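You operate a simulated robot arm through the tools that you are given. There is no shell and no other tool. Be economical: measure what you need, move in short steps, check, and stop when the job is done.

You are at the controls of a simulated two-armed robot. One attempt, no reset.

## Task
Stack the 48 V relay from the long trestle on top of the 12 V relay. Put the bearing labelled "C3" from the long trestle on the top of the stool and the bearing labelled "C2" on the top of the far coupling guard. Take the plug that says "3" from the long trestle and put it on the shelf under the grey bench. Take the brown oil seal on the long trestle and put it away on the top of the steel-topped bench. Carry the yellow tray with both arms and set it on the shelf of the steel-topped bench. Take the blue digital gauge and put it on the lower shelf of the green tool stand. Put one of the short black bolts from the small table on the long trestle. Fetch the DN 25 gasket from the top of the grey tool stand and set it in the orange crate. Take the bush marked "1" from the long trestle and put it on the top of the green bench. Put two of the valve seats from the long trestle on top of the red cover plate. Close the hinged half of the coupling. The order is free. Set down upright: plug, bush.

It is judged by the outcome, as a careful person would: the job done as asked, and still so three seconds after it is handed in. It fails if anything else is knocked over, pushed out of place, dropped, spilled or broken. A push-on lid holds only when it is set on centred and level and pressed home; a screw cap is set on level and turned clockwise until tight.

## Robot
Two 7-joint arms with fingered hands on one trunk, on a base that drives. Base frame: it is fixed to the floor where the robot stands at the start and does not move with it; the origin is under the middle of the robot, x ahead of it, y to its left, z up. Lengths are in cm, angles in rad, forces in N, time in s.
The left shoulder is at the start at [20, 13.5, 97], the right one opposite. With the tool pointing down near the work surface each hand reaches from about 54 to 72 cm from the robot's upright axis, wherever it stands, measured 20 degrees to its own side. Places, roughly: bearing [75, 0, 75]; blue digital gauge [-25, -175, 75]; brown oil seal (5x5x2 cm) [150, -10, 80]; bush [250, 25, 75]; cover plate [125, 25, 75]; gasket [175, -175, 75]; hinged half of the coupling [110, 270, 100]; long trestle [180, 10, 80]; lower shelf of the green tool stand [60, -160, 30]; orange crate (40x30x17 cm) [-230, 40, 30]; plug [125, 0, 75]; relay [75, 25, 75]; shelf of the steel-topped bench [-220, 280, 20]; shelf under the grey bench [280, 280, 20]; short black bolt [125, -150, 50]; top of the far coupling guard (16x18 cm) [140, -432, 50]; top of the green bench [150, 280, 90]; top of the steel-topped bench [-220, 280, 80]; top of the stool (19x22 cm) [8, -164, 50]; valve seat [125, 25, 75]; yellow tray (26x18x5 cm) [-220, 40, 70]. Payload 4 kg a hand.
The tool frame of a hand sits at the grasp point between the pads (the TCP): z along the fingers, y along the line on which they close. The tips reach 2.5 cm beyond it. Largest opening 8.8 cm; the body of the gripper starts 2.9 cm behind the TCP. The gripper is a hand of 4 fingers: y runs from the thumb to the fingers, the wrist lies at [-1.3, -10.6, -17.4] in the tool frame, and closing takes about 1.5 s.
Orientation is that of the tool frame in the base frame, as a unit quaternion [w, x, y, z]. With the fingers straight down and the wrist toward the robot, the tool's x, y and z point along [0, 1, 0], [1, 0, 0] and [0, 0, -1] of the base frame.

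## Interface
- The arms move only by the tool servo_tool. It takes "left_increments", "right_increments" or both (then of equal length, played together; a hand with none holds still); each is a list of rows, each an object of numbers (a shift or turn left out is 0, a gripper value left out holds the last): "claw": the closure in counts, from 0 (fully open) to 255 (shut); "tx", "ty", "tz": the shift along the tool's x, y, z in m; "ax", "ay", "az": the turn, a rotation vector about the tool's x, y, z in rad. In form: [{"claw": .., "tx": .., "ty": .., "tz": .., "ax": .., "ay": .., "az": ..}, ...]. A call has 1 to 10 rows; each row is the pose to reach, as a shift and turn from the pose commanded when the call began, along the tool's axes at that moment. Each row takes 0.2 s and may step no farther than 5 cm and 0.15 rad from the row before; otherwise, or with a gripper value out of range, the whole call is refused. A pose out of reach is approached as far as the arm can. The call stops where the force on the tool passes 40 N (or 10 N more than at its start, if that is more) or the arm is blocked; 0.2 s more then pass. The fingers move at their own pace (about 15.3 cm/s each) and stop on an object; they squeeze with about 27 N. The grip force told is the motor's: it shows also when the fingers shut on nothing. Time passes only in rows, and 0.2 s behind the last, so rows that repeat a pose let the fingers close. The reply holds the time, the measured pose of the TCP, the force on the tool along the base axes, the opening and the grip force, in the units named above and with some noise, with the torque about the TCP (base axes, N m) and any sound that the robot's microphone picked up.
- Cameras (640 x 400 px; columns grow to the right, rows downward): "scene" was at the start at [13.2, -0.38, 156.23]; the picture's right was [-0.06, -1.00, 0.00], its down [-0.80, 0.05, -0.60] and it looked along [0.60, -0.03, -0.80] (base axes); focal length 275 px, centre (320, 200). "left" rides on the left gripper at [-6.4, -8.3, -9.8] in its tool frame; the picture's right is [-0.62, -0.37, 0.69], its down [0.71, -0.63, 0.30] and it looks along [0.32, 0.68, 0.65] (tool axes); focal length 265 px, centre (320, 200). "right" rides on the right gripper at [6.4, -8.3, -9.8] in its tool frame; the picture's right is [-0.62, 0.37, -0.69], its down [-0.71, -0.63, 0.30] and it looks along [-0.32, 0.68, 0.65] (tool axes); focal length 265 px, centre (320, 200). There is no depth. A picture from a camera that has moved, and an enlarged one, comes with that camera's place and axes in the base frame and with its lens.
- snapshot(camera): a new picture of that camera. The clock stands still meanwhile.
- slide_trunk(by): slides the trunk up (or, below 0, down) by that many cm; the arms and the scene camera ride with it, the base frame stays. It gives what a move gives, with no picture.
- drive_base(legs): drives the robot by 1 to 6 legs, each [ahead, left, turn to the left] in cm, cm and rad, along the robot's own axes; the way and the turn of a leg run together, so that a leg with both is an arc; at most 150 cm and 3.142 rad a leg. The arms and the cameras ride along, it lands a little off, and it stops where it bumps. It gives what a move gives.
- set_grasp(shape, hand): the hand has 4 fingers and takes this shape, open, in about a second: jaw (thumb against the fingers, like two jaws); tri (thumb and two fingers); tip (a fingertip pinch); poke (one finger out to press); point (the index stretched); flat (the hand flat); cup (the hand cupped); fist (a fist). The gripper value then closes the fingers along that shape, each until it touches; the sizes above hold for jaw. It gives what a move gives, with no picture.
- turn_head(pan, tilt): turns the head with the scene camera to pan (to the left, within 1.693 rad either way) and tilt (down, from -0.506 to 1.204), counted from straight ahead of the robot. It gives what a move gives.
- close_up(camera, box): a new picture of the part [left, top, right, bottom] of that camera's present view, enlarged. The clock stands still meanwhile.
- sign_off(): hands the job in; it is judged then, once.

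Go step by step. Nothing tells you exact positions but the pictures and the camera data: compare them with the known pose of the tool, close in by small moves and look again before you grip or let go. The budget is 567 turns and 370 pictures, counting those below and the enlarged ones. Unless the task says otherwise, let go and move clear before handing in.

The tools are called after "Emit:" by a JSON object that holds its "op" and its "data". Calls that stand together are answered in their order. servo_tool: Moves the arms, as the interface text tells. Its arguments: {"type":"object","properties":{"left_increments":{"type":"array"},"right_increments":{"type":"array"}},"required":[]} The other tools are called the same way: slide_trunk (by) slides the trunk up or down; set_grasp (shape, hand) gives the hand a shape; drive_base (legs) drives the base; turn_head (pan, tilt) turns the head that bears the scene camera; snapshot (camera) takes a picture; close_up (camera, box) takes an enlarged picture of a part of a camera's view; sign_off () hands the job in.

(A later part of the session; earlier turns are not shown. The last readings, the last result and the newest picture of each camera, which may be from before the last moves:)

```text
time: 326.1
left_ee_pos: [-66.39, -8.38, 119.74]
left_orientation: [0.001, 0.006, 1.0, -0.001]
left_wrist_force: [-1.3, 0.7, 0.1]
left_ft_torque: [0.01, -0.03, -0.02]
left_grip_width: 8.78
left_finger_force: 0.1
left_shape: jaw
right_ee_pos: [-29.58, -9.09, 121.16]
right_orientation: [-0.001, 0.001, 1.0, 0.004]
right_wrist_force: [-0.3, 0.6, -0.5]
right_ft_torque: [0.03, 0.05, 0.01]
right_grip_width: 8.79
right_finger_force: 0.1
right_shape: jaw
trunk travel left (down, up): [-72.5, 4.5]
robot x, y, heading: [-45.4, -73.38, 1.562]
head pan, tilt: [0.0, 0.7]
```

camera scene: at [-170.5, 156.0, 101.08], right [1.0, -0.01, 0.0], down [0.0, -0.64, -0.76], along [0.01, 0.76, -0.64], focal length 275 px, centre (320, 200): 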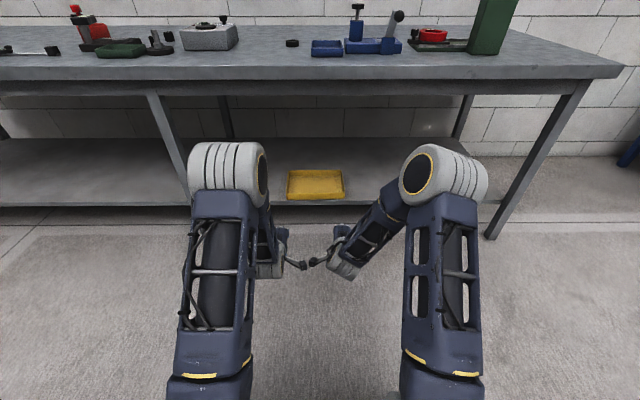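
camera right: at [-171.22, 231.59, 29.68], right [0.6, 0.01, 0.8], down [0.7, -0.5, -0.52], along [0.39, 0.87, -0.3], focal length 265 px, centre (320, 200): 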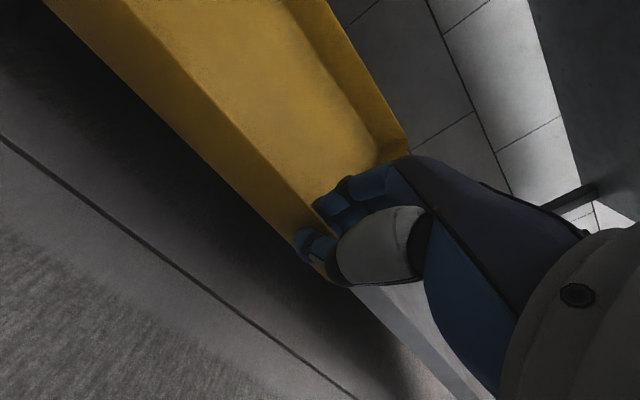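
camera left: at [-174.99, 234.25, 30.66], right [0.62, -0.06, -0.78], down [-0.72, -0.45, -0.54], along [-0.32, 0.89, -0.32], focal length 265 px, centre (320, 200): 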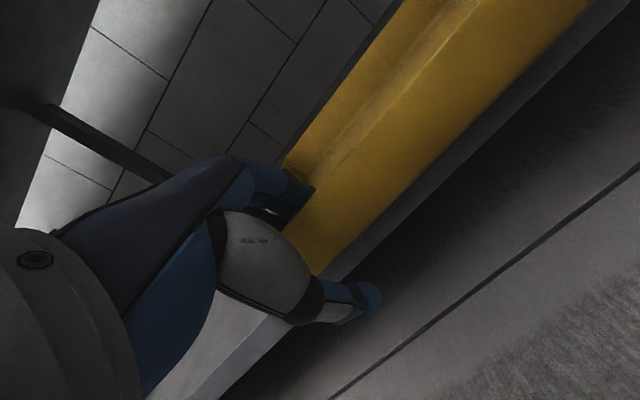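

Now to the valve seats near the red plate: I drive to (135, -47).

Emit:
{"op": "drive_base", "data": {"legs": [[0, -150, 0.008], [0, -30, 0], [24, 0, 0]]}}

Emit:
{"op": "turn_head", "data": {"pan": 0.0, "tilt": 0.9}}

Emit:
{"op": "snapshot", "data": {"camera": "scene"}}

```text
time: 336.9
left_ee_pos: [113.64, 16.58, 119.79]
left_orientation: [0.0, -0.01, 1.0, -0.001]
left_wrist_force: [0.9, 0.4, -0.1]
left_ft_torque: [0.0, -0.02, 0.01]
left_grip_width: 8.78
left_finger_force: 0.1
left_shape: jaw
right_ee_pos: [150.46, 17.16, 121.2]
right_orientation: [0.0, -0.014, 1.0, 0.002]
right_wrist_force: [-0.5, 0.2, -0.5]
right_ft_torque: [0.02, 0.0, 0.0]
right_grip_width: 8.79
right_finger_force: 0.1
right_shape: jaw
trunk travel left (down, up): [-72.5, 4.5]
robot x, y, heading: [136.57, -47.87, 1.596]
head pan, tilt: [0.0, 0.7]
stopped in leg 3: the robot was blocked; the commanded pose is now the measured one
```

```text
time: 337.6
left_ee_pos: [113.67, 16.68, 119.69]
left_orientation: [0.001, -0.009, 1.0, -0.001]
left_wrist_force: [-0.9, -0.4, -0.2]
left_ft_torque: [-0.02, 0.01, -0.01]
left_grip_width: 8.79
left_finger_force: 0.0
left_shape: jaw
right_ee_pos: [150.45, 17.14, 121.24]
right_orientation: [-0.001, -0.014, 1.0, 0.003]
right_wrist_force: [-0.3, 1.1, -0.2]
right_ft_torque: [0.03, -0.02, 0.01]
right_grip_width: 8.8
right_finger_force: 0.0
right_shape: jaw
trunk travel left (down, up): [-72.5, 4.5]
robot x, y, heading: [136.53, -47.72, 1.592]
head pan, tilt: [0.0, 0.901]
```

```text
203 pictures are left
camera scene: at [136.2, -34.18, 171.47], right [1.0, 0.02, 0.0], down [0.02, -0.78, -0.62], along [-0.01, 0.62, -0.78], focal length 275 px, centre (320, 200)
```

scene: 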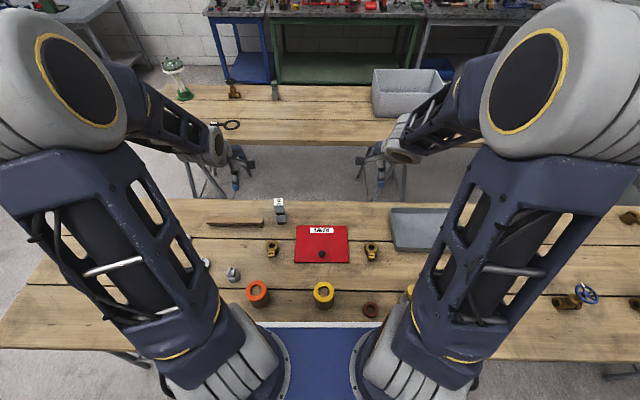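

The base corner touched a trestle leg; nothing shifted. I back off and shift left, then zoom on the seats.

Emit:
{"op": "drive_base", "data": {"legs": [[-4, 0, -0.02], [0, 7, 0]]}}

Emit:
{"op": "close_up", "data": {"camera": "scene", "box": [250, 190, 410, 290]}}

Emit:
{"op": "snapshot", "data": {"camera": "right"}}

Emit:
{"op": "snapshot", "data": {"camera": "left"}}

```text
time: 339.1
left_ee_pos: [107.95, 13.05, 119.8]
left_orientation: [0.002, 0.0, 1.0, -0.001]
left_wrist_force: [0.0, -0.2, 0.0]
left_ft_torque: [0.0, 0.02, 0.0]
left_grip_width: 8.79
left_finger_force: 0.1
left_shape: jaw
right_ee_pos: [144.92, 12.79, 121.35]
right_orientation: [-0.001, -0.004, 1.0, 0.003]
right_wrist_force: [-1.1, -0.1, -1.0]
right_ft_torque: [0.01, -0.01, 0.03]
right_grip_width: 8.81
right_finger_force: 0.1
right_shape: jaw
trunk travel left (down, up): [-72.5, 4.5]
robot x, y, heading: [129.68, -51.74, 1.574]
head pan, tilt: [0.0, 0.901]
```

```text
4.00 times, centred on (330, 240) of scene
camera zoom: at [129.53, -38.2, 171.46], right [1.0, 0.0, 0.0], down [0.0, -0.78, -0.62], along [0.0, 0.62, -0.78], focal length 1099 px, centre (280, 40)
```

zoom: 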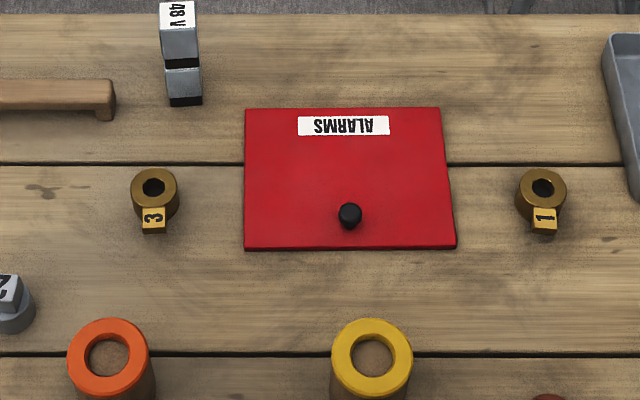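

```text
201 pictures are left
camera right: at [138.44, 4.3, 131.18], right [0.62, 0.37, 0.69], down [0.72, -0.62, -0.31], along [0.32, 0.69, -0.65], focal length 265 px, centre (320, 200)
```

right: 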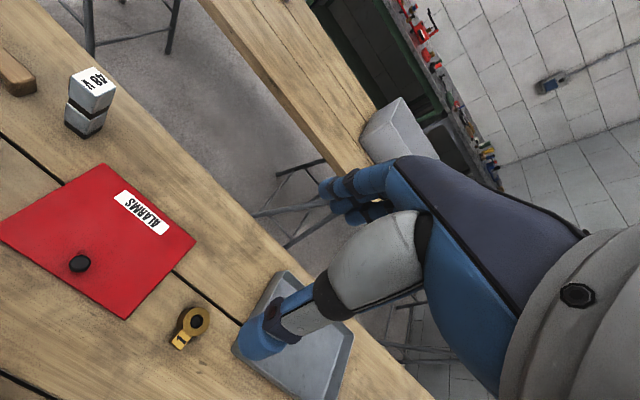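

```text
200 pictures are left
camera left: at [114.41, 4.82, 129.58], right [0.62, -0.37, -0.69], down [-0.71, -0.63, -0.3], along [-0.32, 0.68, -0.66], focal length 265 px, centre (320, 200)
```

left: 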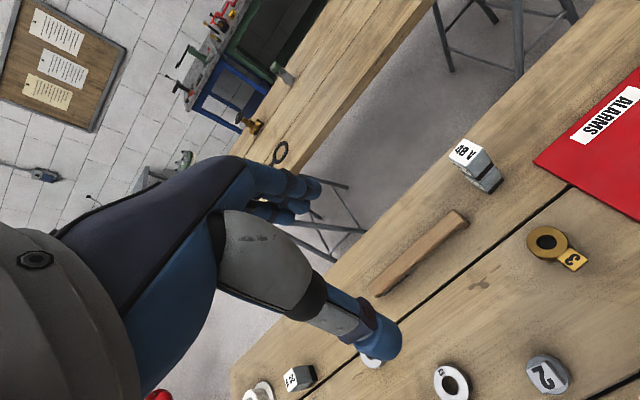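

Emit:
{"op": "close_up", "data": {"camera": "left", "box": [510, 210, 606, 280]}}

Emit:
{"op": "close_up", "data": {"camera": "right", "box": [150, 290, 246, 360]}}

```text
5.71 times, centred on (558, 245) of left
camera zoom: at [114.41, 4.82, 129.58], right [0.62, -0.37, -0.69], down [-0.71, -0.63, -0.3], along [-0.32, 0.68, -0.66], focal length 1517 px, centre (-1040, -57)
```

zoom: 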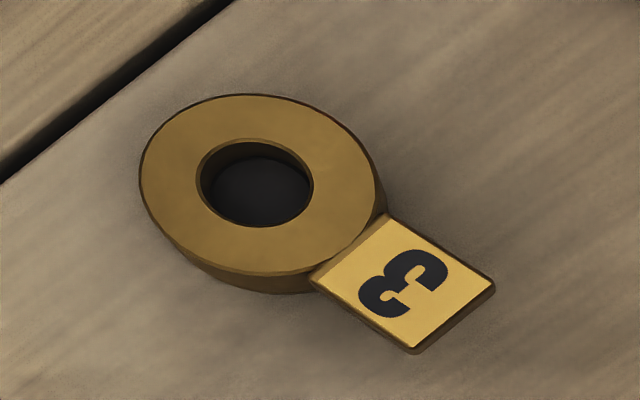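

```text
5.71 times, centred on (198, 325) of right
camera zoom: at [138.44, 4.3, 131.18], right [0.62, 0.37, 0.69], down [0.72, -0.62, -0.31], along [0.32, 0.69, -0.65], focal length 1517 px, centre (1017, -514)
```

zoom: 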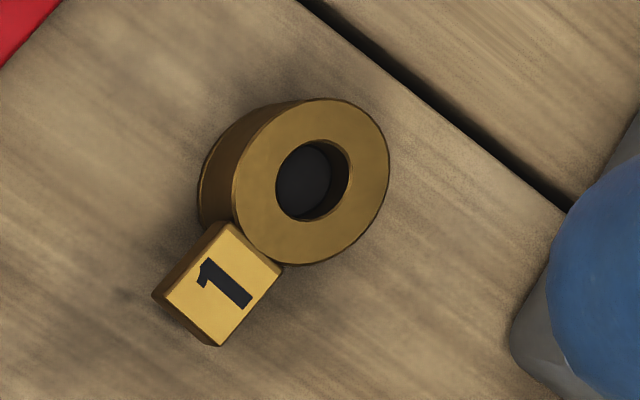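

These flat ring pieces "3" and "1" by the plate are the valve seats. I rotate both hands to grip along x (tags point to -y) and move over them.

Emit:
{"op": "drive_base", "data": {"legs": [[4, 0, 0]]}}

Emit:
{"op": "servo_tool", "data": {"left_increments": [{"az": 0.15, "tx": -0.01}, {"az": 0.3, "tx": -0.02}, {"az": 0.45, "tx": -0.03}, {"az": 0.6, "tx": -0.04}, {"az": 0.75, "tx": -0.05}, {"az": 0.9, "tx": -0.06}, {"az": 1.05, "tx": -0.07}, {"az": 1.2, "tx": -0.08, "ty": -0.01}, {"az": 1.35, "tx": -0.09, "ty": -0.02}, {"az": 1.5, "tx": -0.097, "ty": -0.023}], "right_increments": [{"az": -0.15, "tx": -0.01}, {"az": -0.3, "tx": -0.02}, {"az": -0.45, "tx": -0.03}, {"az": -0.6, "tx": -0.04}, {"az": -0.75, "tx": -0.05}, {"az": -0.9, "tx": -0.06}, {"az": -1.05, "tx": -0.07}, {"az": -1.2, "tx": -0.08, "ty": -0.01}, {"az": -1.35, "tx": -0.085, "ty": -0.02}, {"az": -1.5, "tx": -0.089, "ty": -0.021}]}}

Emit:
{"op": "servo_tool", "data": {"left_increments": [{"tz": 0.05}, {"tz": 0.1}, {"tz": 0.15}, {"tz": 0.2}], "right_increments": [{"tz": 0.05}, {"tz": 0.1}, {"tz": 0.15}, {"tz": 0.2}]}}

Emit:
{"op": "snapshot", "data": {"camera": "left"}}

Emit:
{"op": "snapshot", "data": {"camera": "right"}}

```text
time: 340.0
left_ee_pos: [107.99, 17.11, 119.79]
left_orientation: [0.002, 0.0, 1.0, -0.002]
left_wrist_force: [0.2, -0.2, 1.1]
left_ft_torque: [0.02, 0.0, 0.01]
left_grip_width: 8.8
left_finger_force: 0.0
left_shape: jaw
right_ee_pos: [144.7, 16.97, 121.26]
right_orientation: [-0.002, -0.004, 1.0, 0.003]
right_wrist_force: [0.0, 0.1, -0.3]
right_ft_torque: [0.02, -0.01, -0.01]
right_grip_width: 8.83
right_finger_force: 0.1
right_shape: jaw
trunk travel left (down, up): [-72.5, 4.5]
robot x, y, heading: [129.32, -47.86, 1.572]
head pan, tilt: [0.0, 0.901]
```

```text
time: 342.2
left_ee_pos: [117.77, 14.77, 119.79]
left_orientation: [0.001, 0.682, 0.731, 0.0]
left_wrist_force: [0.1, -0.8, -0.1]
left_ft_torque: [0.01, 0.04, 0.03]
left_grip_width: 8.82
left_finger_force: 0.0
left_shape: jaw
right_ee_pos: [153.6, 14.9, 121.26]
right_orientation: [0.0, -0.686, 0.727, 0.003]
right_wrist_force: [-0.2, -0.3, 0.3]
right_ft_torque: [0.02, 0.0, -0.02]
right_grip_width: 8.79
right_finger_force: 0.0
right_shape: jaw
trunk travel left (down, up): [-72.5, 4.5]
robot x, y, heading: [129.68, -47.99, 1.576]
head pan, tilt: [0.0, 0.901]
```

```text
time: 343.2
left_ee_pos: [117.58, 14.97, 99.77]
left_orientation: [0.001, 0.682, 0.731, 0.001]
left_wrist_force: [0.0, -0.7, 0.0]
left_ft_torque: [0.01, 0.0, 0.01]
left_grip_width: 8.78
left_finger_force: 0.1
left_shape: jaw
right_ee_pos: [153.55, 14.81, 101.3]
right_orientation: [0.001, -0.685, 0.728, 0.002]
right_wrist_force: [0.5, 0.0, -0.1]
right_ft_torque: [-0.01, -0.02, -0.01]
right_grip_width: 8.78
right_finger_force: 0.1
right_shape: jaw
trunk travel left (down, up): [-72.5, 4.5]
robot x, y, heading: [129.86, -47.9, 1.571]
head pan, tilt: [0.0, 0.901]
```

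```text
197 pictures are left
camera left: at [109.79, 8.06, 109.63], right [-0.32, -0.64, -0.69], down [-0.68, 0.67, -0.31], along [0.66, 0.37, -0.65], focal length 265 px, centre (320, 200)
```

left: 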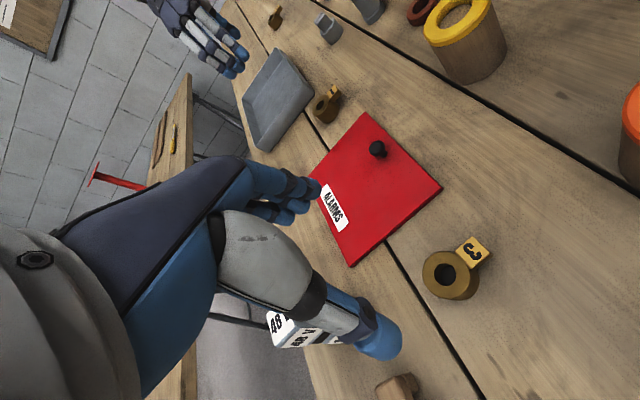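

```text
196 pictures are left
camera right: at [161.52, 7.77, 111.21], right [-0.33, 0.64, 0.7], down [0.67, 0.68, -0.3], along [-0.66, 0.37, -0.65], focal length 265 px, centre (320, 200)
```

right: 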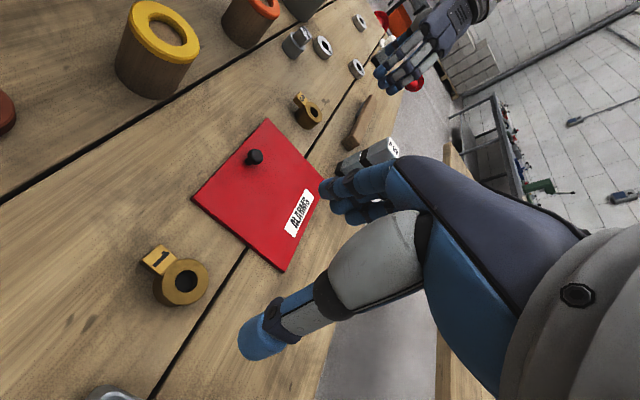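

Emit:
{"op": "servo_tool", "data": {"left_increments": [{"tx": -0.006, "ty": 0.004, "tz": 0.04}, {"tx": -0.006, "ty": 0.004, "tz": 0.08}, {"tx": -0.006, "ty": 0.004, "tz": 0.12}], "right_increments": [{"tx": 0.006, "ty": -0.006, "tz": 0.045}, {"tx": 0.006, "ty": -0.006, "tz": 0.09}, {"tx": 0.006, "ty": -0.006, "tz": 0.135}]}}

Emit:
{"op": "snapshot", "data": {"camera": "left"}}

Emit:
{"op": "snapshot", "data": {"camera": "right"}}

```text
time: 344.0
left_ee_pos: [118.08, 14.37, 87.56]
left_orientation: [0.001, 0.682, 0.731, 0.0]
left_wrist_force: [0.2, -0.2, -0.2]
left_ft_torque: [0.01, 0.01, 0.01]
left_grip_width: 8.78
left_finger_force: 0.1
left_shape: jaw
right_ee_pos: [154.11, 14.27, 87.95]
right_orientation: [0.001, -0.684, 0.729, 0.002]
right_wrist_force: [-0.2, 0.4, -0.6]
right_ft_torque: [0.01, -0.02, 0.0]
right_grip_width: 8.8
right_finger_force: 0.1
right_shape: jaw
trunk travel left (down, up): [-72.5, 4.5]
robot x, y, heading: [129.75, -47.8, 1.57]
head pan, tilt: [0.0, 0.901]
```

```text
195 pictures are left
camera left: at [110.22, 7.42, 97.41], right [-0.32, -0.64, -0.69], down [-0.68, 0.67, -0.31], along [0.66, 0.37, -0.65], focal length 265 px, centre (320, 200)
```

left: 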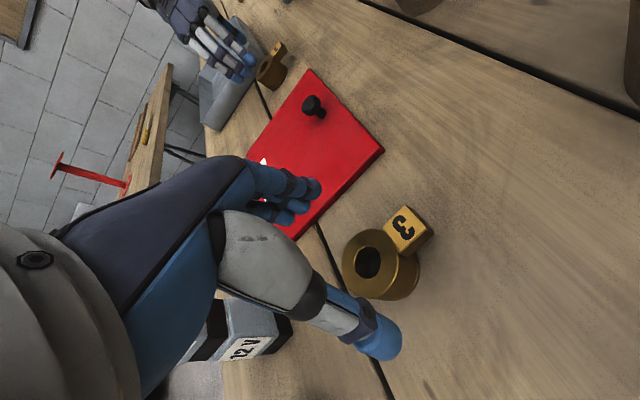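

```text
194 pictures are left
camera right: at [162.03, 7.14, 97.82], right [-0.33, 0.64, 0.7], down [0.67, 0.68, -0.3], along [-0.66, 0.37, -0.65], focal length 265 px, centre (320, 200)
```

right: 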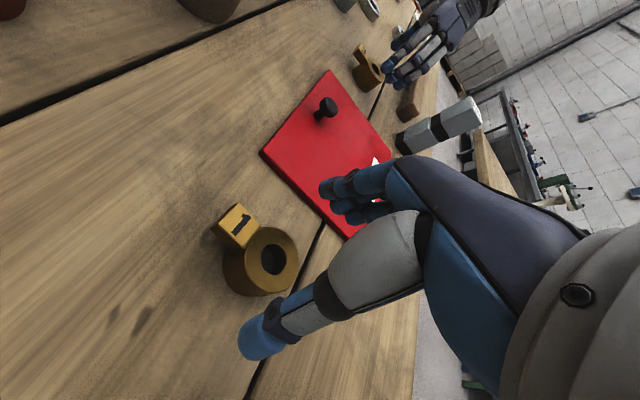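

Emit:
{"op": "servo_tool", "data": {"left_increments": [{"tx": -0.004, "ty": -0.005, "tz": 0.02}, {"tx": -0.004, "ty": -0.005, "tz": 0.042}, {"tx": -0.004, "ty": -0.005, "tz": 0.042}], "right_increments": [{"tx": 0.004, "ty": -0.003, "tz": 0.02}, {"tx": 0.004, "ty": -0.003, "tz": 0.045}, {"tx": 0.004, "ty": -0.003, "tz": 0.045}]}}

Emit:
{"op": "servo_tool", "data": {"left_increments": [{"claw": 255}, {"claw": 255}, {"claw": 255}, {"claw": 255}, {"claw": 255}, {"claw": 255}, {"claw": 255}, {"claw": 255}, {"claw": 255}], "right_increments": [{"claw": 255}, {"claw": 255}, {"claw": 255}, {"claw": 255}, {"claw": 255}, {"claw": 255}, {"claw": 255}, {"claw": 255}, {"claw": 255}]}}

Emit:
{"op": "servo_tool", "data": {"left_increments": [{"tz": -0.03}, {"tz": -0.07}, {"tz": -0.11}, {"tz": -0.15}], "right_increments": [{"tz": -0.03}, {"tz": -0.07}, {"tz": -0.11}, {"tz": -0.15}]}}

Emit:
{"op": "snapshot", "data": {"camera": "left"}}

Emit:
{"op": "snapshot", "data": {"camera": "right"}}

```text
time: 344.8
left_ee_pos: [117.64, 13.88, 83.33]
left_orientation: [0.003, 0.682, 0.731, 0.0]
left_wrist_force: [0.6, -0.4, -0.1]
left_ft_torque: [0.02, 0.0, -0.01]
left_grip_width: 8.79
left_finger_force: 0.1
left_shape: jaw
right_ee_pos: [154.37, 13.97, 83.45]
right_orientation: [0.001, -0.685, 0.729, 0.003]
right_wrist_force: [0.1, 0.6, 0.1]
right_ft_torque: [-0.02, 0.02, 0.01]
right_grip_width: 8.78
right_finger_force: 0.1
right_shape: jaw
trunk travel left (down, up): [-72.5, 4.5]
robot x, y, heading: [129.66, -47.85, 1.57]
head pan, tilt: [0.0, 0.901]
```

```text
time: 346.8
left_ee_pos: [117.69, 13.75, 83.35]
left_orientation: [0.001, 0.682, 0.731, 0.0]
left_wrist_force: [-0.6, 0.4, 0.8]
left_ft_torque: [0.02, 0.02, -0.03]
left_grip_width: 3.17
left_finger_force: 27.1
left_shape: jaw
right_ee_pos: [154.39, 13.92, 83.4]
right_orientation: [0.0, -0.685, 0.729, 0.002]
right_wrist_force: [-0.7, 0.3, -0.3]
right_ft_torque: [-0.01, -0.01, 0.01]
right_grip_width: 3.18
right_finger_force: 26.9
right_shape: jaw
trunk travel left (down, up): [-72.5, 4.5]
robot x, y, heading: [129.84, -48.02, 1.575]
head pan, tilt: [0.0, 0.901]
```

```text
time: 347.8
left_ee_pos: [117.56, 13.88, 98.6]
left_orientation: [0.002, 0.682, 0.731, 0.0]
left_wrist_force: [-0.5, 0.2, -3.3]
left_ft_torque: [0.0, -0.01, 0.0]
left_grip_width: 3.14
left_finger_force: 27.3
left_shape: jaw
right_ee_pos: [154.38, 14.06, 98.5]
right_orientation: [0.0, -0.685, 0.728, 0.002]
right_wrist_force: [0.4, 0.6, -3.5]
right_ft_torque: [0.01, 0.0, 0.0]
right_grip_width: 3.19
right_finger_force: 27.0
right_shape: jaw
trunk travel left (down, up): [-72.5, 4.5]
robot x, y, heading: [129.66, -48.05, 1.569]
head pan, tilt: [0.0, 0.901]
```

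```text
193 pictures are left
camera left: at [109.69, 6.92, 108.49], right [-0.32, -0.65, -0.69], down [-0.68, 0.67, -0.31], along [0.66, 0.37, -0.65], focal length 265 px, centre (320, 200)
```

left: 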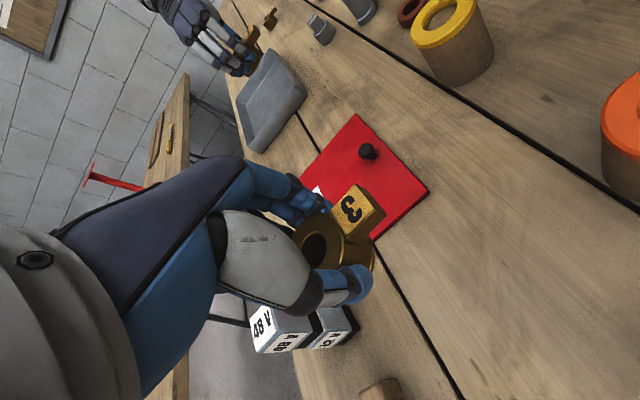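

```text
192 pictures are left
camera right: at [162.39, 6.94, 108.49], right [-0.33, 0.64, 0.7], down [0.67, 0.67, -0.3], along [-0.66, 0.37, -0.65], focal length 265 px, centre (320, 200)
```

right: 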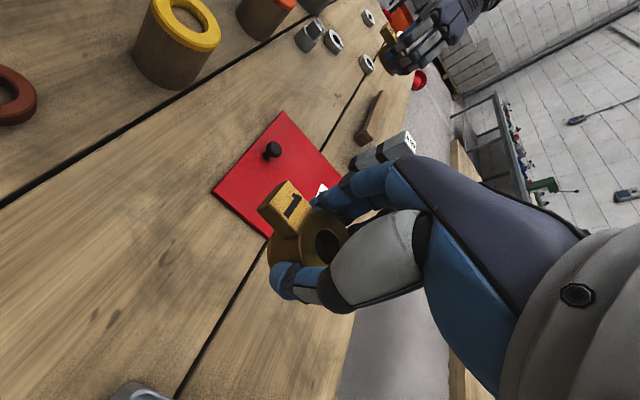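

Both seats held. The plate spans x 126–145.6, y 9–25. I place seat 3 at (131, 17.5) with the left hand.

Emit:
{"op": "servo_tool", "data": {"left_increments": [{"ty": 0.034, "tx": 0.0066}, {"ty": 0.068, "tx": 0.0133}, {"ty": 0.102, "tx": 0.02}, {"ty": 0.136, "tx": 0.0265}, {"ty": 0.136, "tx": 0.0265, "tz": 0.04}, {"ty": 0.136, "tx": 0.0265, "tz": 0.08}, {"ty": 0.136, "tx": 0.0265, "tz": 0.115}]}}

Emit:
{"op": "snapshot", "data": {"camera": "left"}}

Emit:
{"op": "snapshot", "data": {"camera": "right"}}

```text
time: 349.4
left_ee_pos: [131.2, 17.39, 87.11]
left_orientation: [0.002, 0.682, 0.731, 0.0]
left_wrist_force: [0.6, -0.8, -2.1]
left_ft_torque: [0.01, -0.02, -0.02]
left_grip_width: 3.12
left_finger_force: 27.0
left_shape: jaw
right_ee_pos: [154.44, 14.11, 98.64]
right_orientation: [0.0, -0.684, 0.729, 0.004]
right_wrist_force: [0.0, -0.2, -3.2]
right_ft_torque: [0.02, 0.01, 0.03]
right_grip_width: 3.16
right_finger_force: 27.0
right_shape: jaw
trunk travel left (down, up): [-72.5, 4.5]
robot x, y, heading: [129.94, -47.31, 1.574]
head pan, tilt: [0.0, 0.901]
```

```text
191 pictures are left
camera left: at [123.39, 10.42, 96.87], right [-0.32, -0.65, -0.69], down [-0.68, 0.67, -0.31], along [0.66, 0.37, -0.65], focal length 265 px, centre (320, 200)
```

left: 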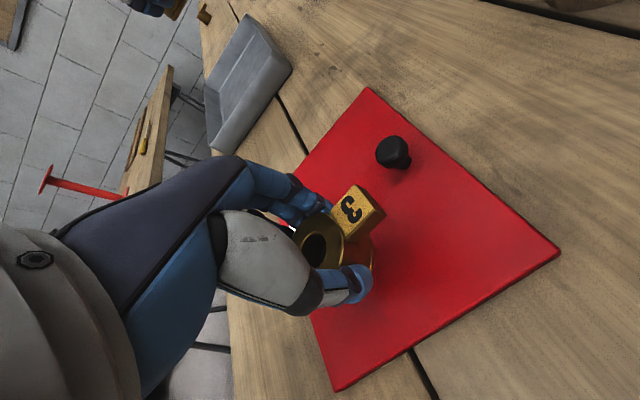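

```text
190 pictures are left
camera right: at [162.41, 6.92, 108.5], right [-0.33, 0.64, 0.7], down [0.67, 0.67, -0.3], along [-0.66, 0.37, -0.65], focal length 265 px, centre (320, 200)
```

right: 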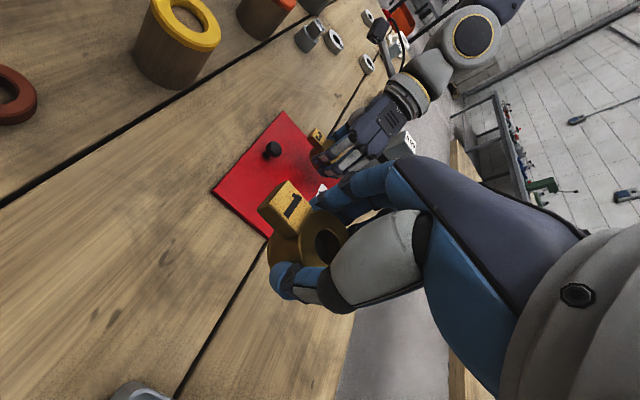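

Emit:
{"op": "servo_tool", "data": {"left_increments": [{"tz": 0.01}, {"tz": 0.016}, {"tz": 0.02}, {"tz": 0.023}, {"tz": 0.026}, {"tz": 0.029}, {"tz": 0.032}]}}

Emit:
{"op": "close_up", "data": {"camera": "left", "box": [240, 160, 480, 310]}}

```text
time: 351.0
left_ee_pos: [131.15, 17.49, 83.99]
left_orientation: [0.002, 0.682, 0.731, 0.001]
left_wrist_force: [-4.4, -4.3, 23.2]
left_ft_torque: [-0.03, 0.07, -0.03]
left_grip_width: 3.21
left_finger_force: 27.7
left_shape: jaw
right_ee_pos: [154.45, 13.99, 98.7]
right_orientation: [0.001, -0.685, 0.729, 0.003]
right_wrist_force: [0.7, -1.3, -3.0]
right_ft_torque: [0.01, 0.0, 0.0]
right_grip_width: 3.21
right_finger_force: 26.7
right_shape: jaw
trunk travel left (down, up): [-72.5, 4.5]
robot x, y, heading: [129.86, -47.67, 1.579]
head pan, tilt: [0.0, 0.901]
```

```text
2.67 times, centred on (360, 235) of left
camera zoom: at [123.29, 10.49, 93.89], right [-0.32, -0.64, -0.69], down [-0.68, 0.67, -0.31], along [0.66, 0.37, -0.65], focal length 708 px, centre (213, 107)
```

zoom: 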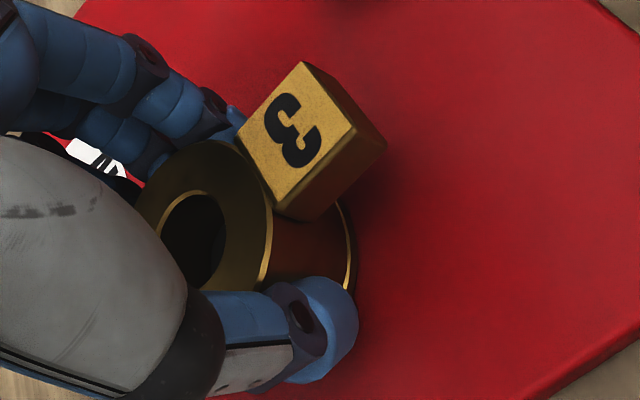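

Contact on the plate. I release, lift straight up and swing the left hand back.

Emit:
{"op": "servo_tool", "data": {"left_increments": [{"tz": -0.001}, {"tz": -0.001, "claw": 180}, {"tz": -0.001, "claw": 120}, {"tz": -0.001, "claw": 60}, {"tz": -0.001, "claw": 0}, {"tz": -0.001, "claw": 0}, {"tz": -0.001, "claw": 0}, {"tz": -0.001, "claw": 0}]}}

Emit:
{"op": "servo_tool", "data": {"left_increments": [{"tz": -0.04}, {"tz": -0.08}, {"tz": -0.12}, {"tz": -0.16}, {"tz": -0.2, "ty": -0.03}, {"tz": -0.24, "ty": -0.06}, {"tz": -0.28, "ty": -0.09}, {"tz": -0.32, "ty": -0.12}, {"tz": -0.35, "ty": -0.15}]}}

Emit:
{"op": "snapshot", "data": {"camera": "right"}}

```text
time: 352.8
left_ee_pos: [131.13, 17.34, 83.86]
left_orientation: [0.001, 0.682, 0.731, 0.001]
left_wrist_force: [0.0, -0.1, -0.9]
left_ft_torque: [0.02, -0.02, 0.03]
left_grip_width: 8.82
left_finger_force: 0.1
left_shape: jaw
right_ee_pos: [154.47, 14.05, 98.56]
right_orientation: [0.001, -0.685, 0.729, 0.004]
right_wrist_force: [-0.6, -0.1, -2.9]
right_ft_torque: [0.01, -0.01, -0.01]
right_grip_width: 3.18
right_finger_force: 26.5
right_shape: jaw
trunk travel left (down, up): [-72.5, 4.5]
robot x, y, heading: [129.7, -47.98, 1.573]
head pan, tilt: [0.0, 0.901]
```

```text
time: 354.8
left_ee_pos: [115.69, 16.36, 118.81]
left_orientation: [0.002, 0.683, 0.731, -0.001]
left_wrist_force: [-0.1, -0.6, 0.7]
left_ft_torque: [0.01, -0.01, 0.02]
left_grip_width: 8.78
left_finger_force: 0.1
left_shape: jaw
right_ee_pos: [154.52, 14.01, 98.53]
right_orientation: [0.0, -0.685, 0.729, 0.002]
right_wrist_force: [-0.4, 0.7, -3.0]
right_ft_torque: [-0.02, -0.01, -0.01]
right_grip_width: 3.19
right_finger_force: 26.9
right_shape: jaw
trunk travel left (down, up): [-72.5, 4.5]
robot x, y, heading: [129.71, -47.81, 1.572]
head pan, tilt: [0.0, 0.901]
```

```text
188 pictures are left
camera right: at [162.43, 6.93, 108.48], right [-0.33, 0.64, 0.7], down [0.67, 0.67, -0.3], along [-0.66, 0.37, -0.65], focal length 265 px, centre (320, 200)
```

right: 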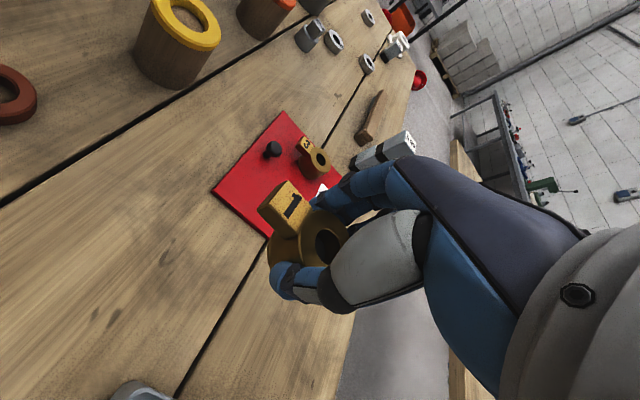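

Emit:
{"op": "servo_tool", "data": {"right_increments": [{"ty": 0.034, "tx": -0.0066}, {"ty": 0.068, "tx": -0.0133}, {"ty": 0.102, "tx": -0.02}, {"ty": 0.134, "tx": -0.0265}, {"ty": 0.134, "tx": -0.0265, "tz": 0.04}, {"ty": 0.134, "tx": -0.0265, "tz": 0.08}, {"ty": 0.134, "tx": -0.0265, "tz": 0.115}]}}

Emit:
{"op": "snapshot", "data": {"camera": "right"}}

```text
time: 356.4
left_ee_pos: [115.78, 16.44, 118.77]
left_orientation: [0.001, 0.682, 0.731, 0.0]
left_wrist_force: [0.4, 0.0, -0.5]
left_ft_torque: [0.05, 0.0, -0.02]
left_grip_width: 8.78
left_finger_force: 0.2
left_shape: jaw
right_ee_pos: [141.05, 17.39, 86.72]
right_orientation: [0.002, -0.684, 0.729, 0.003]
right_wrist_force: [0.4, -0.4, -3.6]
right_ft_torque: [0.01, 0.01, 0.02]
right_grip_width: 3.18
right_finger_force: 26.5
right_shape: jaw
trunk travel left (down, up): [-72.5, 4.5]
robot x, y, heading: [129.88, -47.72, 1.573]
head pan, tilt: [0.0, 0.901]
```

```text
187 pictures are left
camera right: at [149.08, 10.32, 96.71], right [-0.33, 0.64, 0.7], down [0.67, 0.67, -0.3], along [-0.66, 0.37, -0.65], focal length 265 px, centre (320, 200)
```

right: 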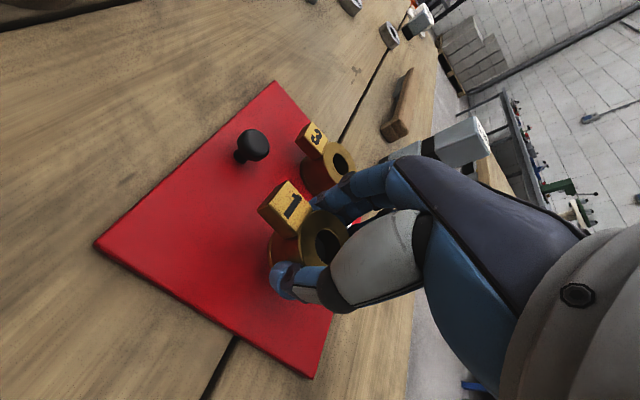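

Emit:
{"op": "servo_tool", "data": {"right_increments": [{"ty": -0.007, "tz": 0.008}, {"ty": -0.007, "tz": 0.014}, {"ty": -0.007, "tz": 0.018}, {"ty": -0.007, "tz": 0.021}, {"ty": -0.007, "tz": 0.024}, {"ty": -0.007, "tz": 0.027}, {"ty": -0.007, "tz": 0.029}]}}

Emit:
{"op": "servo_tool", "data": {"right_increments": [{"tz": -0.001}, {"tz": -0.001, "claw": 180}, {"tz": -0.001, "claw": 120}, {"tz": -0.001, "claw": 60}, {"tz": -0.001, "claw": 0}, {"tz": -0.001, "claw": 0}, {"tz": -0.001, "claw": 0}, {"tz": -0.001, "claw": 0}]}}

Emit:
{"op": "servo_tool", "data": {"right_increments": [{"tz": -0.04}, {"tz": -0.08}, {"tz": -0.12}, {"tz": -0.16}, {"tz": -0.2, "ty": -0.03}, {"tz": -0.24, "ty": -0.06}, {"tz": -0.28, "ty": -0.09}, {"tz": -0.32, "ty": -0.12}, {"tz": -0.35, "ty": -0.15}]}}

Emit:
{"op": "snapshot", "data": {"camera": "scene"}}

```text
time: 358.0
left_ee_pos: [115.81, 16.42, 118.94]
left_orientation: [0.002, 0.682, 0.731, -0.001]
left_wrist_force: [0.2, -0.6, 0.4]
left_ft_torque: [0.02, 0.0, -0.01]
left_grip_width: 8.8
left_finger_force: 0.0
left_shape: jaw
right_ee_pos: [141.92, 17.52, 83.94]
right_orientation: [0.0, -0.684, 0.729, 0.004]
right_wrist_force: [2.5, -4.4, 22.7]
right_ft_torque: [-0.01, 0.02, 0.03]
right_grip_width: 3.23
right_finger_force: 27.0
right_shape: jaw
trunk travel left (down, up): [-72.5, 4.5]
robot x, y, heading: [129.74, -47.61, 1.574]
head pan, tilt: [0.0, 0.901]
```

```text
time: 359.8
left_ee_pos: [115.84, 16.41, 118.79]
left_orientation: [0.001, 0.682, 0.731, 0.0]
left_wrist_force: [-0.8, 0.3, 0.8]
left_ft_torque: [-0.02, 0.0, -0.03]
left_grip_width: 8.78
left_finger_force: 0.1
left_shape: jaw
right_ee_pos: [142.03, 17.31, 84.05]
right_orientation: [0.001, -0.685, 0.729, 0.003]
right_wrist_force: [0.2, 0.7, 0.5]
right_ft_torque: [-0.02, -0.01, -0.03]
right_grip_width: 8.8
right_finger_force: 0.1
right_shape: jaw
trunk travel left (down, up): [-72.5, 4.5]
robot x, y, heading: [130.03, -47.75, 1.575]
head pan, tilt: [0.0, 0.901]
```

```text
time: 361.8
left_ee_pos: [115.76, 16.46, 118.76]
left_orientation: [0.002, 0.682, 0.732, 0.0]
left_wrist_force: [0.0, 0.2, -0.1]
left_ft_torque: [0.01, 0.03, 0.01]
left_grip_width: 8.79
left_finger_force: 0.2
left_shape: jaw
right_ee_pos: [157.02, 16.43, 119.01]
right_orientation: [0.001, -0.684, 0.729, 0.002]
right_wrist_force: [0.4, 0.6, -0.5]
right_ft_torque: [-0.01, -0.01, 0.02]
right_grip_width: 8.79
right_finger_force: 0.0
right_shape: jaw
trunk travel left (down, up): [-72.5, 4.5]
robot x, y, heading: [130.1, -47.56, 1.575]
head pan, tilt: [0.0, 0.901]
```

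```text
186 pictures are left
camera scene: at [129.49, -34.12, 171.46], right [1.0, 0.0, 0.0], down [0.0, -0.78, -0.62], along [0.0, 0.62, -0.78], focal length 275 px, centre (320, 200)
```

scene: 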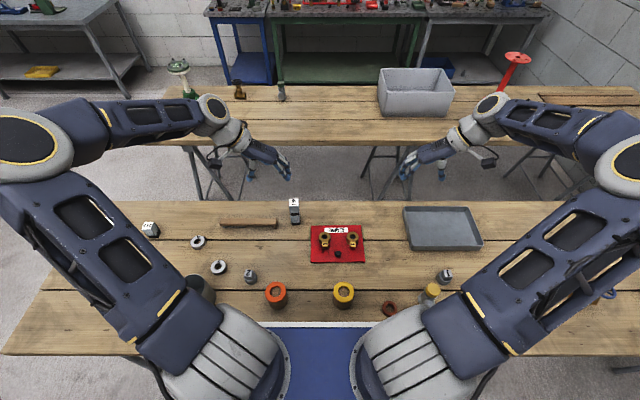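

Both valve seats sit on the plate. Next the bearings: I move to (80, -54) for C3 (left hand) and C2 (right hand).

Emit:
{"op": "drive_base", "data": {"legs": [[-6, 0, -0.003], [0, 50, 0]]}}

Emit:
{"op": "snapshot", "data": {"camera": "left"}}

Emit:
{"op": "snapshot", "data": {"camera": "right"}}

Emit:
{"op": "snapshot", "data": {"camera": "scene"}}

```text
time: 365.3
left_ee_pos: [65.84, 10.4, 118.68]
left_orientation: [0.002, 0.683, 0.73, 0.0]
left_wrist_force: [1.0, -0.2, 0.5]
left_ft_torque: [0.04, 0.01, 0.01]
left_grip_width: 8.82
left_finger_force: 0.1
left_shape: jaw
right_ee_pos: [107.3, 10.53, 119.04]
right_orientation: [0.001, -0.684, 0.73, 0.003]
right_wrist_force: [-0.4, -0.1, -0.3]
right_ft_torque: [0.0, -0.04, -0.02]
right_grip_width: 8.79
right_finger_force: 0.0
right_shape: jaw
trunk travel left (down, up): [-72.5, 4.5]
robot x, y, heading: [79.73, -53.82, 1.575]
head pan, tilt: [0.0, 0.901]
```

```text
185 pictures are left
camera left: at [58.04, 3.6, 128.64], right [-0.32, -0.64, -0.69], down [-0.68, 0.67, -0.31], along [0.66, 0.37, -0.65], focal length 265 px, centre (320, 200)
```

left: 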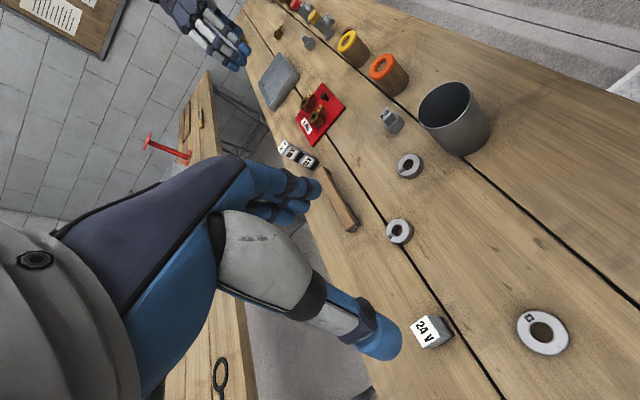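

```text
184 pictures are left
camera right: at [115.05, 3.29, 128.97], right [-0.33, 0.64, 0.7], down [0.68, 0.67, -0.3], along [-0.66, 0.37, -0.65], focal length 265 px, centre (320, 200)
```

right: 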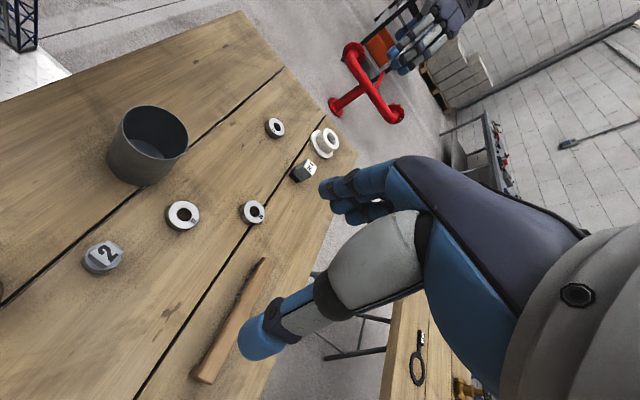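

```text
183 pictures are left
camera scene: at [79.55, -40.13, 171.46], right [1.0, 0.0, 0.0], down [0.0, -0.78, -0.62], along [0.0, 0.62, -0.78], focal length 275 px, centre (320, 200)
```

scene: 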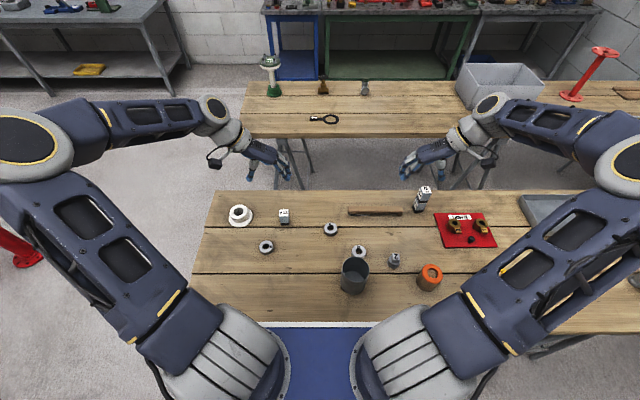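

Emit:
{"op": "close_up", "data": {"camera": "right", "box": [155, 190, 219, 240]}}

Emit:
{"op": "close_up", "data": {"camera": "left", "box": [505, 300, 585, 360]}}

```text
8.00 times, centred on (187, 215) of right
camera zoom: at [115.05, 3.29, 128.97], right [-0.33, 0.64, 0.7], down [0.68, 0.67, -0.3], along [-0.66, 0.37, -0.65], focal length 2123 px, centre (1384, 80)
```

zoom: 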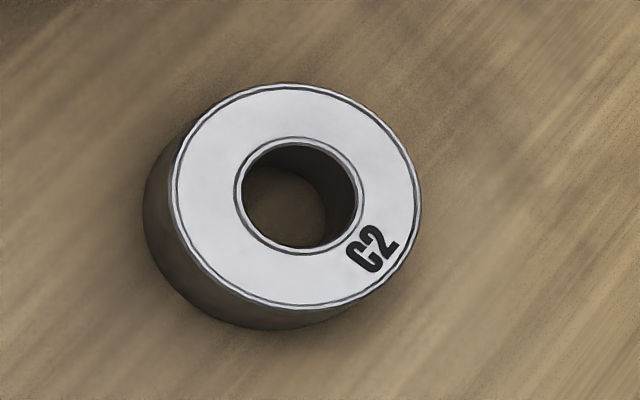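

```text
6.67 times, centred on (545, 330) of left
camera zoom: at [58.04, 3.6, 128.64], right [-0.32, -0.64, -0.69], down [-0.68, 0.67, -0.31], along [0.66, 0.37, -0.65], focal length 1769 px, centre (-1180, -667)
```

zoom: 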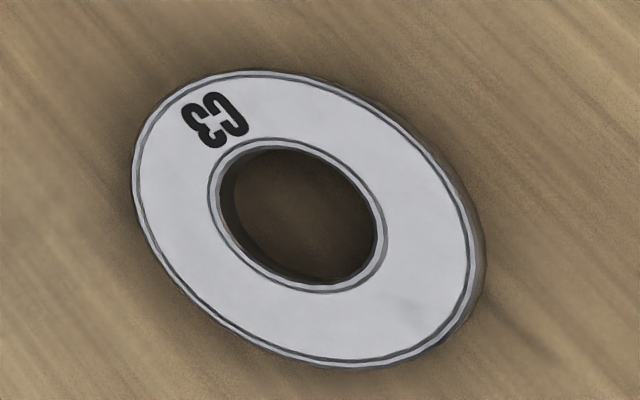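

Emit:
{"op": "servo_tool", "data": {"left_increments": [{"ty": -0.02, "tx": -0.002, "tz": 0.03}, {"ty": -0.04, "tx": -0.004, "tz": 0.07}, {"ty": -0.0596, "tx": -0.006, "tz": 0.11}, {"ty": -0.0596, "tx": -0.006, "tz": 0.15}, {"ty": -0.0596, "tx": -0.006, "tz": 0.19}, {"ty": -0.0596, "tx": -0.006, "tz": 0.22}], "right_increments": [{"ty": 0.035, "tx": 0.01, "tz": 0.02}, {"ty": 0.07, "tx": 0.02, "tz": 0.04}, {"ty": 0.105, "tx": 0.03, "tz": 0.06}, {"ty": 0.1306, "tx": 0.0415, "tz": 0.09}, {"ty": 0.1306, "tx": 0.0415, "tz": 0.135}, {"ty": 0.1306, "tx": 0.0415, "tz": 0.175}]}}

Emit:
{"op": "snapshot", "data": {"camera": "left"}}

Emit:
{"op": "snapshot", "data": {"camera": "right"}}

```text
time: 366.7
left_ee_pos: [60.23, 9.41, 96.72]
left_orientation: [0.001, 0.683, 0.73, 0.0]
left_wrist_force: [-0.4, 0.4, 0.0]
left_ft_torque: [0.02, 0.0, -0.02]
left_grip_width: 8.8
left_finger_force: 0.0
left_shape: jaw
right_ee_pos: [93.61, 7.3, 101.62]
right_orientation: [0.001, -0.684, 0.73, 0.002]
right_wrist_force: [0.4, -0.2, 0.2]
right_ft_torque: [-0.01, -0.03, 0.05]
right_grip_width: 8.79
right_finger_force: 0.0
right_shape: jaw
trunk travel left (down, up): [-72.5, 4.5]
robot x, y, heading: [79.59, -53.78, 1.57]
head pan, tilt: [0.0, 0.901]
```

```text
180 pictures are left
camera left: at [52.3, 2.59, 106.59], right [-0.32, -0.64, -0.69], down [-0.68, 0.67, -0.31], along [0.66, 0.37, -0.65], focal length 265 px, centre (320, 200)
```

left: 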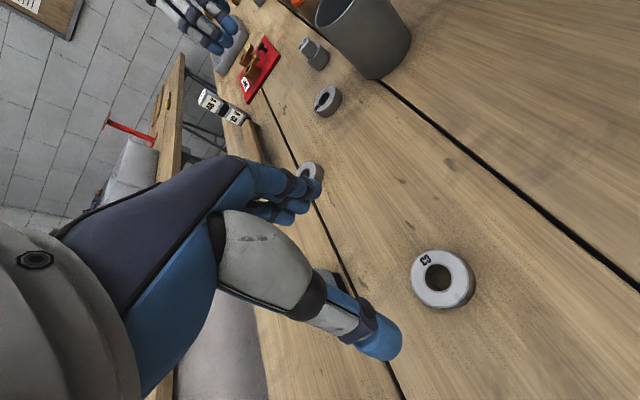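

```text
179 pictures are left
camera right: at [101.54, 0.0, 111.43], right [-0.33, 0.64, 0.7], down [0.67, 0.67, -0.3], along [-0.66, 0.37, -0.65], focal length 265 px, centre (320, 200)
```

right: 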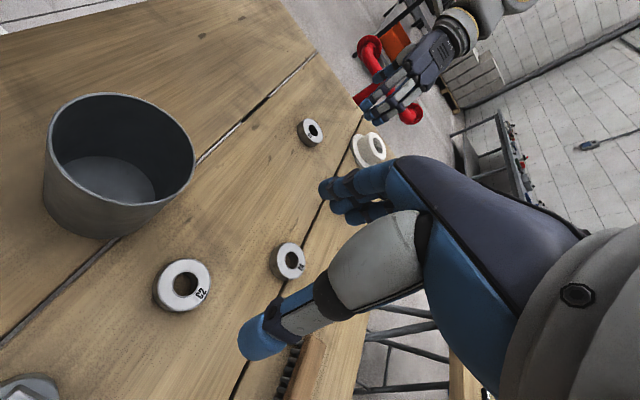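

Emit:
{"op": "servo_tool", "data": {"left_increments": [{"ty": -0.003, "tz": 0.04}, {"ty": -0.004, "tz": 0.08}, {"ty": -0.004, "tz": 0.115}, {"ty": -0.004, "tz": 0.135}, {"ty": -0.004, "tz": 0.138}], "right_increments": [{"ty": -0.004, "tx": 0.004, "tz": 0.045}, {"ty": -0.004, "tx": 0.004, "tz": 0.09}, {"ty": -0.004, "tx": 0.004, "tz": 0.135}, {"ty": -0.004, "tx": 0.004, "tz": 0.175}, {"ty": -0.004, "tx": 0.004, "tz": 0.187}]}}

Emit:
{"op": "snapshot", "data": {"camera": "left"}}

Emit:
{"op": "snapshot", "data": {"camera": "right"}}

```text
time: 367.9
left_ee_pos: [59.57, 9.32, 83.03]
left_orientation: [0.001, 0.683, 0.73, -0.001]
left_wrist_force: [0.5, 0.1, -1.2]
left_ft_torque: [0.0, 0.01, -0.02]
left_grip_width: 8.78
left_finger_force: 0.1
left_shape: jaw
right_ee_pos: [94.24, 6.78, 82.73]
right_orientation: [0.001, -0.683, 0.73, 0.002]
right_wrist_force: [-0.1, 0.1, -0.6]
right_ft_torque: [-0.02, 0.0, 0.03]
right_grip_width: 8.78
right_finger_force: 0.1
right_shape: jaw
trunk travel left (down, up): [-72.5, 4.5]
robot x, y, heading: [79.69, -53.3, 1.57]
head pan, tilt: [0.0, 0.901]
```

```text
178 pictures are left
camera left: at [51.77, 2.5, 92.87], right [-0.33, -0.64, -0.69], down [-0.68, 0.67, -0.31], along [0.66, 0.37, -0.65], focal length 265 px, centre (320, 200)
```

left: 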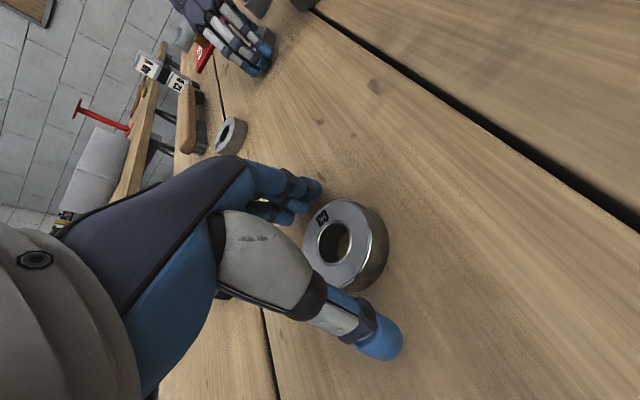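

```text
177 pictures are left
camera right: at [102.12, -0.31, 92.64], right [-0.33, 0.64, 0.7], down [0.68, 0.67, -0.3], along [-0.66, 0.37, -0.65], focal length 265 px, centre (320, 200)
```

right: 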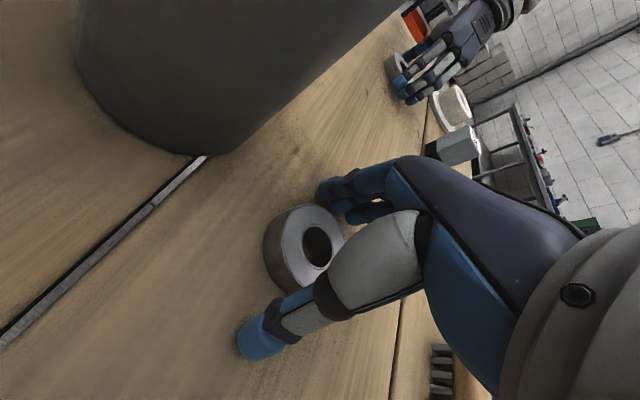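

Both bearings are between the fingers. I close and lift.

Emit:
{"op": "servo_tool", "data": {"left_increments": [{"claw": 255}, {"claw": 255}, {"claw": 255}, {"claw": 255}, {"claw": 255}, {"claw": 255}, {"claw": 255}, {"claw": 255}, {"claw": 255}], "right_increments": [{"claw": 255}, {"claw": 255}, {"claw": 255}, {"claw": 255}, {"claw": 255}, {"claw": 255}, {"claw": 255}, {"claw": 255}, {"claw": 255}]}}

Emit:
{"op": "servo_tool", "data": {"left_increments": [{"tz": -0.04}, {"tz": -0.08}, {"tz": -0.12}, {"tz": -0.16}, {"tz": -0.2}, {"tz": -0.24}, {"tz": -0.28}, {"tz": -0.32}, {"tz": -0.36}], "right_increments": [{"tz": -0.04}, {"tz": -0.08}, {"tz": -0.12}, {"tz": -0.16}, {"tz": -0.2}, {"tz": -0.24}, {"tz": -0.28}, {"tz": -0.32}, {"tz": -0.36}]}}

Emit:
{"op": "snapshot", "data": {"camera": "left"}}

Emit:
{"op": "snapshot", "data": {"camera": "right"}}

```text
time: 369.9
left_ee_pos: [59.61, 9.42, 83.02]
left_orientation: [0.0, 0.684, 0.73, -0.001]
left_wrist_force: [0.8, 0.5, -0.4]
left_ft_torque: [0.01, 0.02, -0.02]
left_grip_width: 3.97
left_finger_force: 27.5
left_shape: jaw
right_ee_pos: [94.2, 6.78, 82.73]
right_orientation: [0.001, -0.683, 0.73, 0.002]
right_wrist_force: [-0.5, 0.0, 0.2]
right_ft_torque: [0.01, 0.01, 0.02]
right_grip_width: 3.98
right_finger_force: 26.8
right_shape: jaw
trunk travel left (down, up): [-72.5, 4.5]
robot x, y, heading: [79.87, -53.58, 1.571]
head pan, tilt: [0.0, 0.901]
```

```text
time: 371.9
left_ee_pos: [59.64, 9.5, 119.15]
left_orientation: [0.002, 0.683, 0.73, -0.001]
left_wrist_force: [-0.1, 0.1, -1.6]
left_ft_torque: [-0.02, -0.03, 0.0]
left_grip_width: 3.92
left_finger_force: 26.6
left_shape: jaw
right_ee_pos: [94.28, 6.5, 118.63]
right_orientation: [0.0, -0.683, 0.73, 0.003]
right_wrist_force: [0.1, 0.3, -0.5]
right_ft_torque: [-0.03, -0.01, -0.01]
right_grip_width: 4.01
right_finger_force: 27.1
right_shape: jaw
trunk travel left (down, up): [-72.5, 4.5]
robot x, y, heading: [80.08, -53.49, 1.569]
head pan, tilt: [0.0, 0.901]
```

```text
176 pictures are left
camera left: at [51.59, 2.67, 128.99], right [-0.32, -0.65, -0.69], down [-0.68, 0.67, -0.31], along [0.66, 0.37, -0.65], focal length 265 px, centre (320, 200)
```

left: 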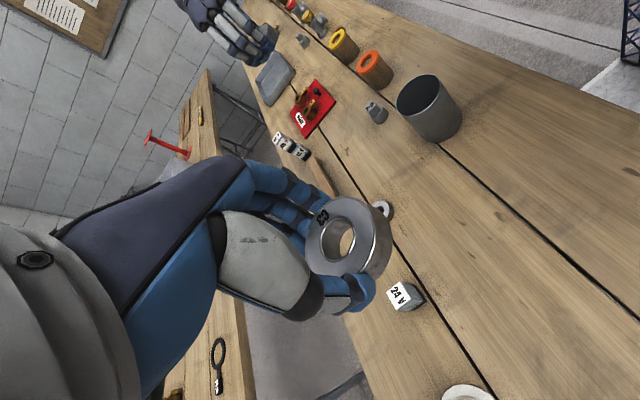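

```text
175 pictures are left
camera right: at [102.13, -0.53, 128.63], right [-0.33, 0.64, 0.7], down [0.68, 0.67, -0.3], along [-0.66, 0.37, -0.65], focal length 265 px, centre (320, 200)
```

right: 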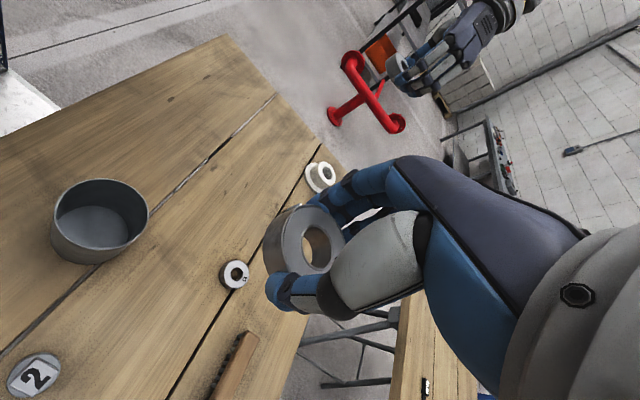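

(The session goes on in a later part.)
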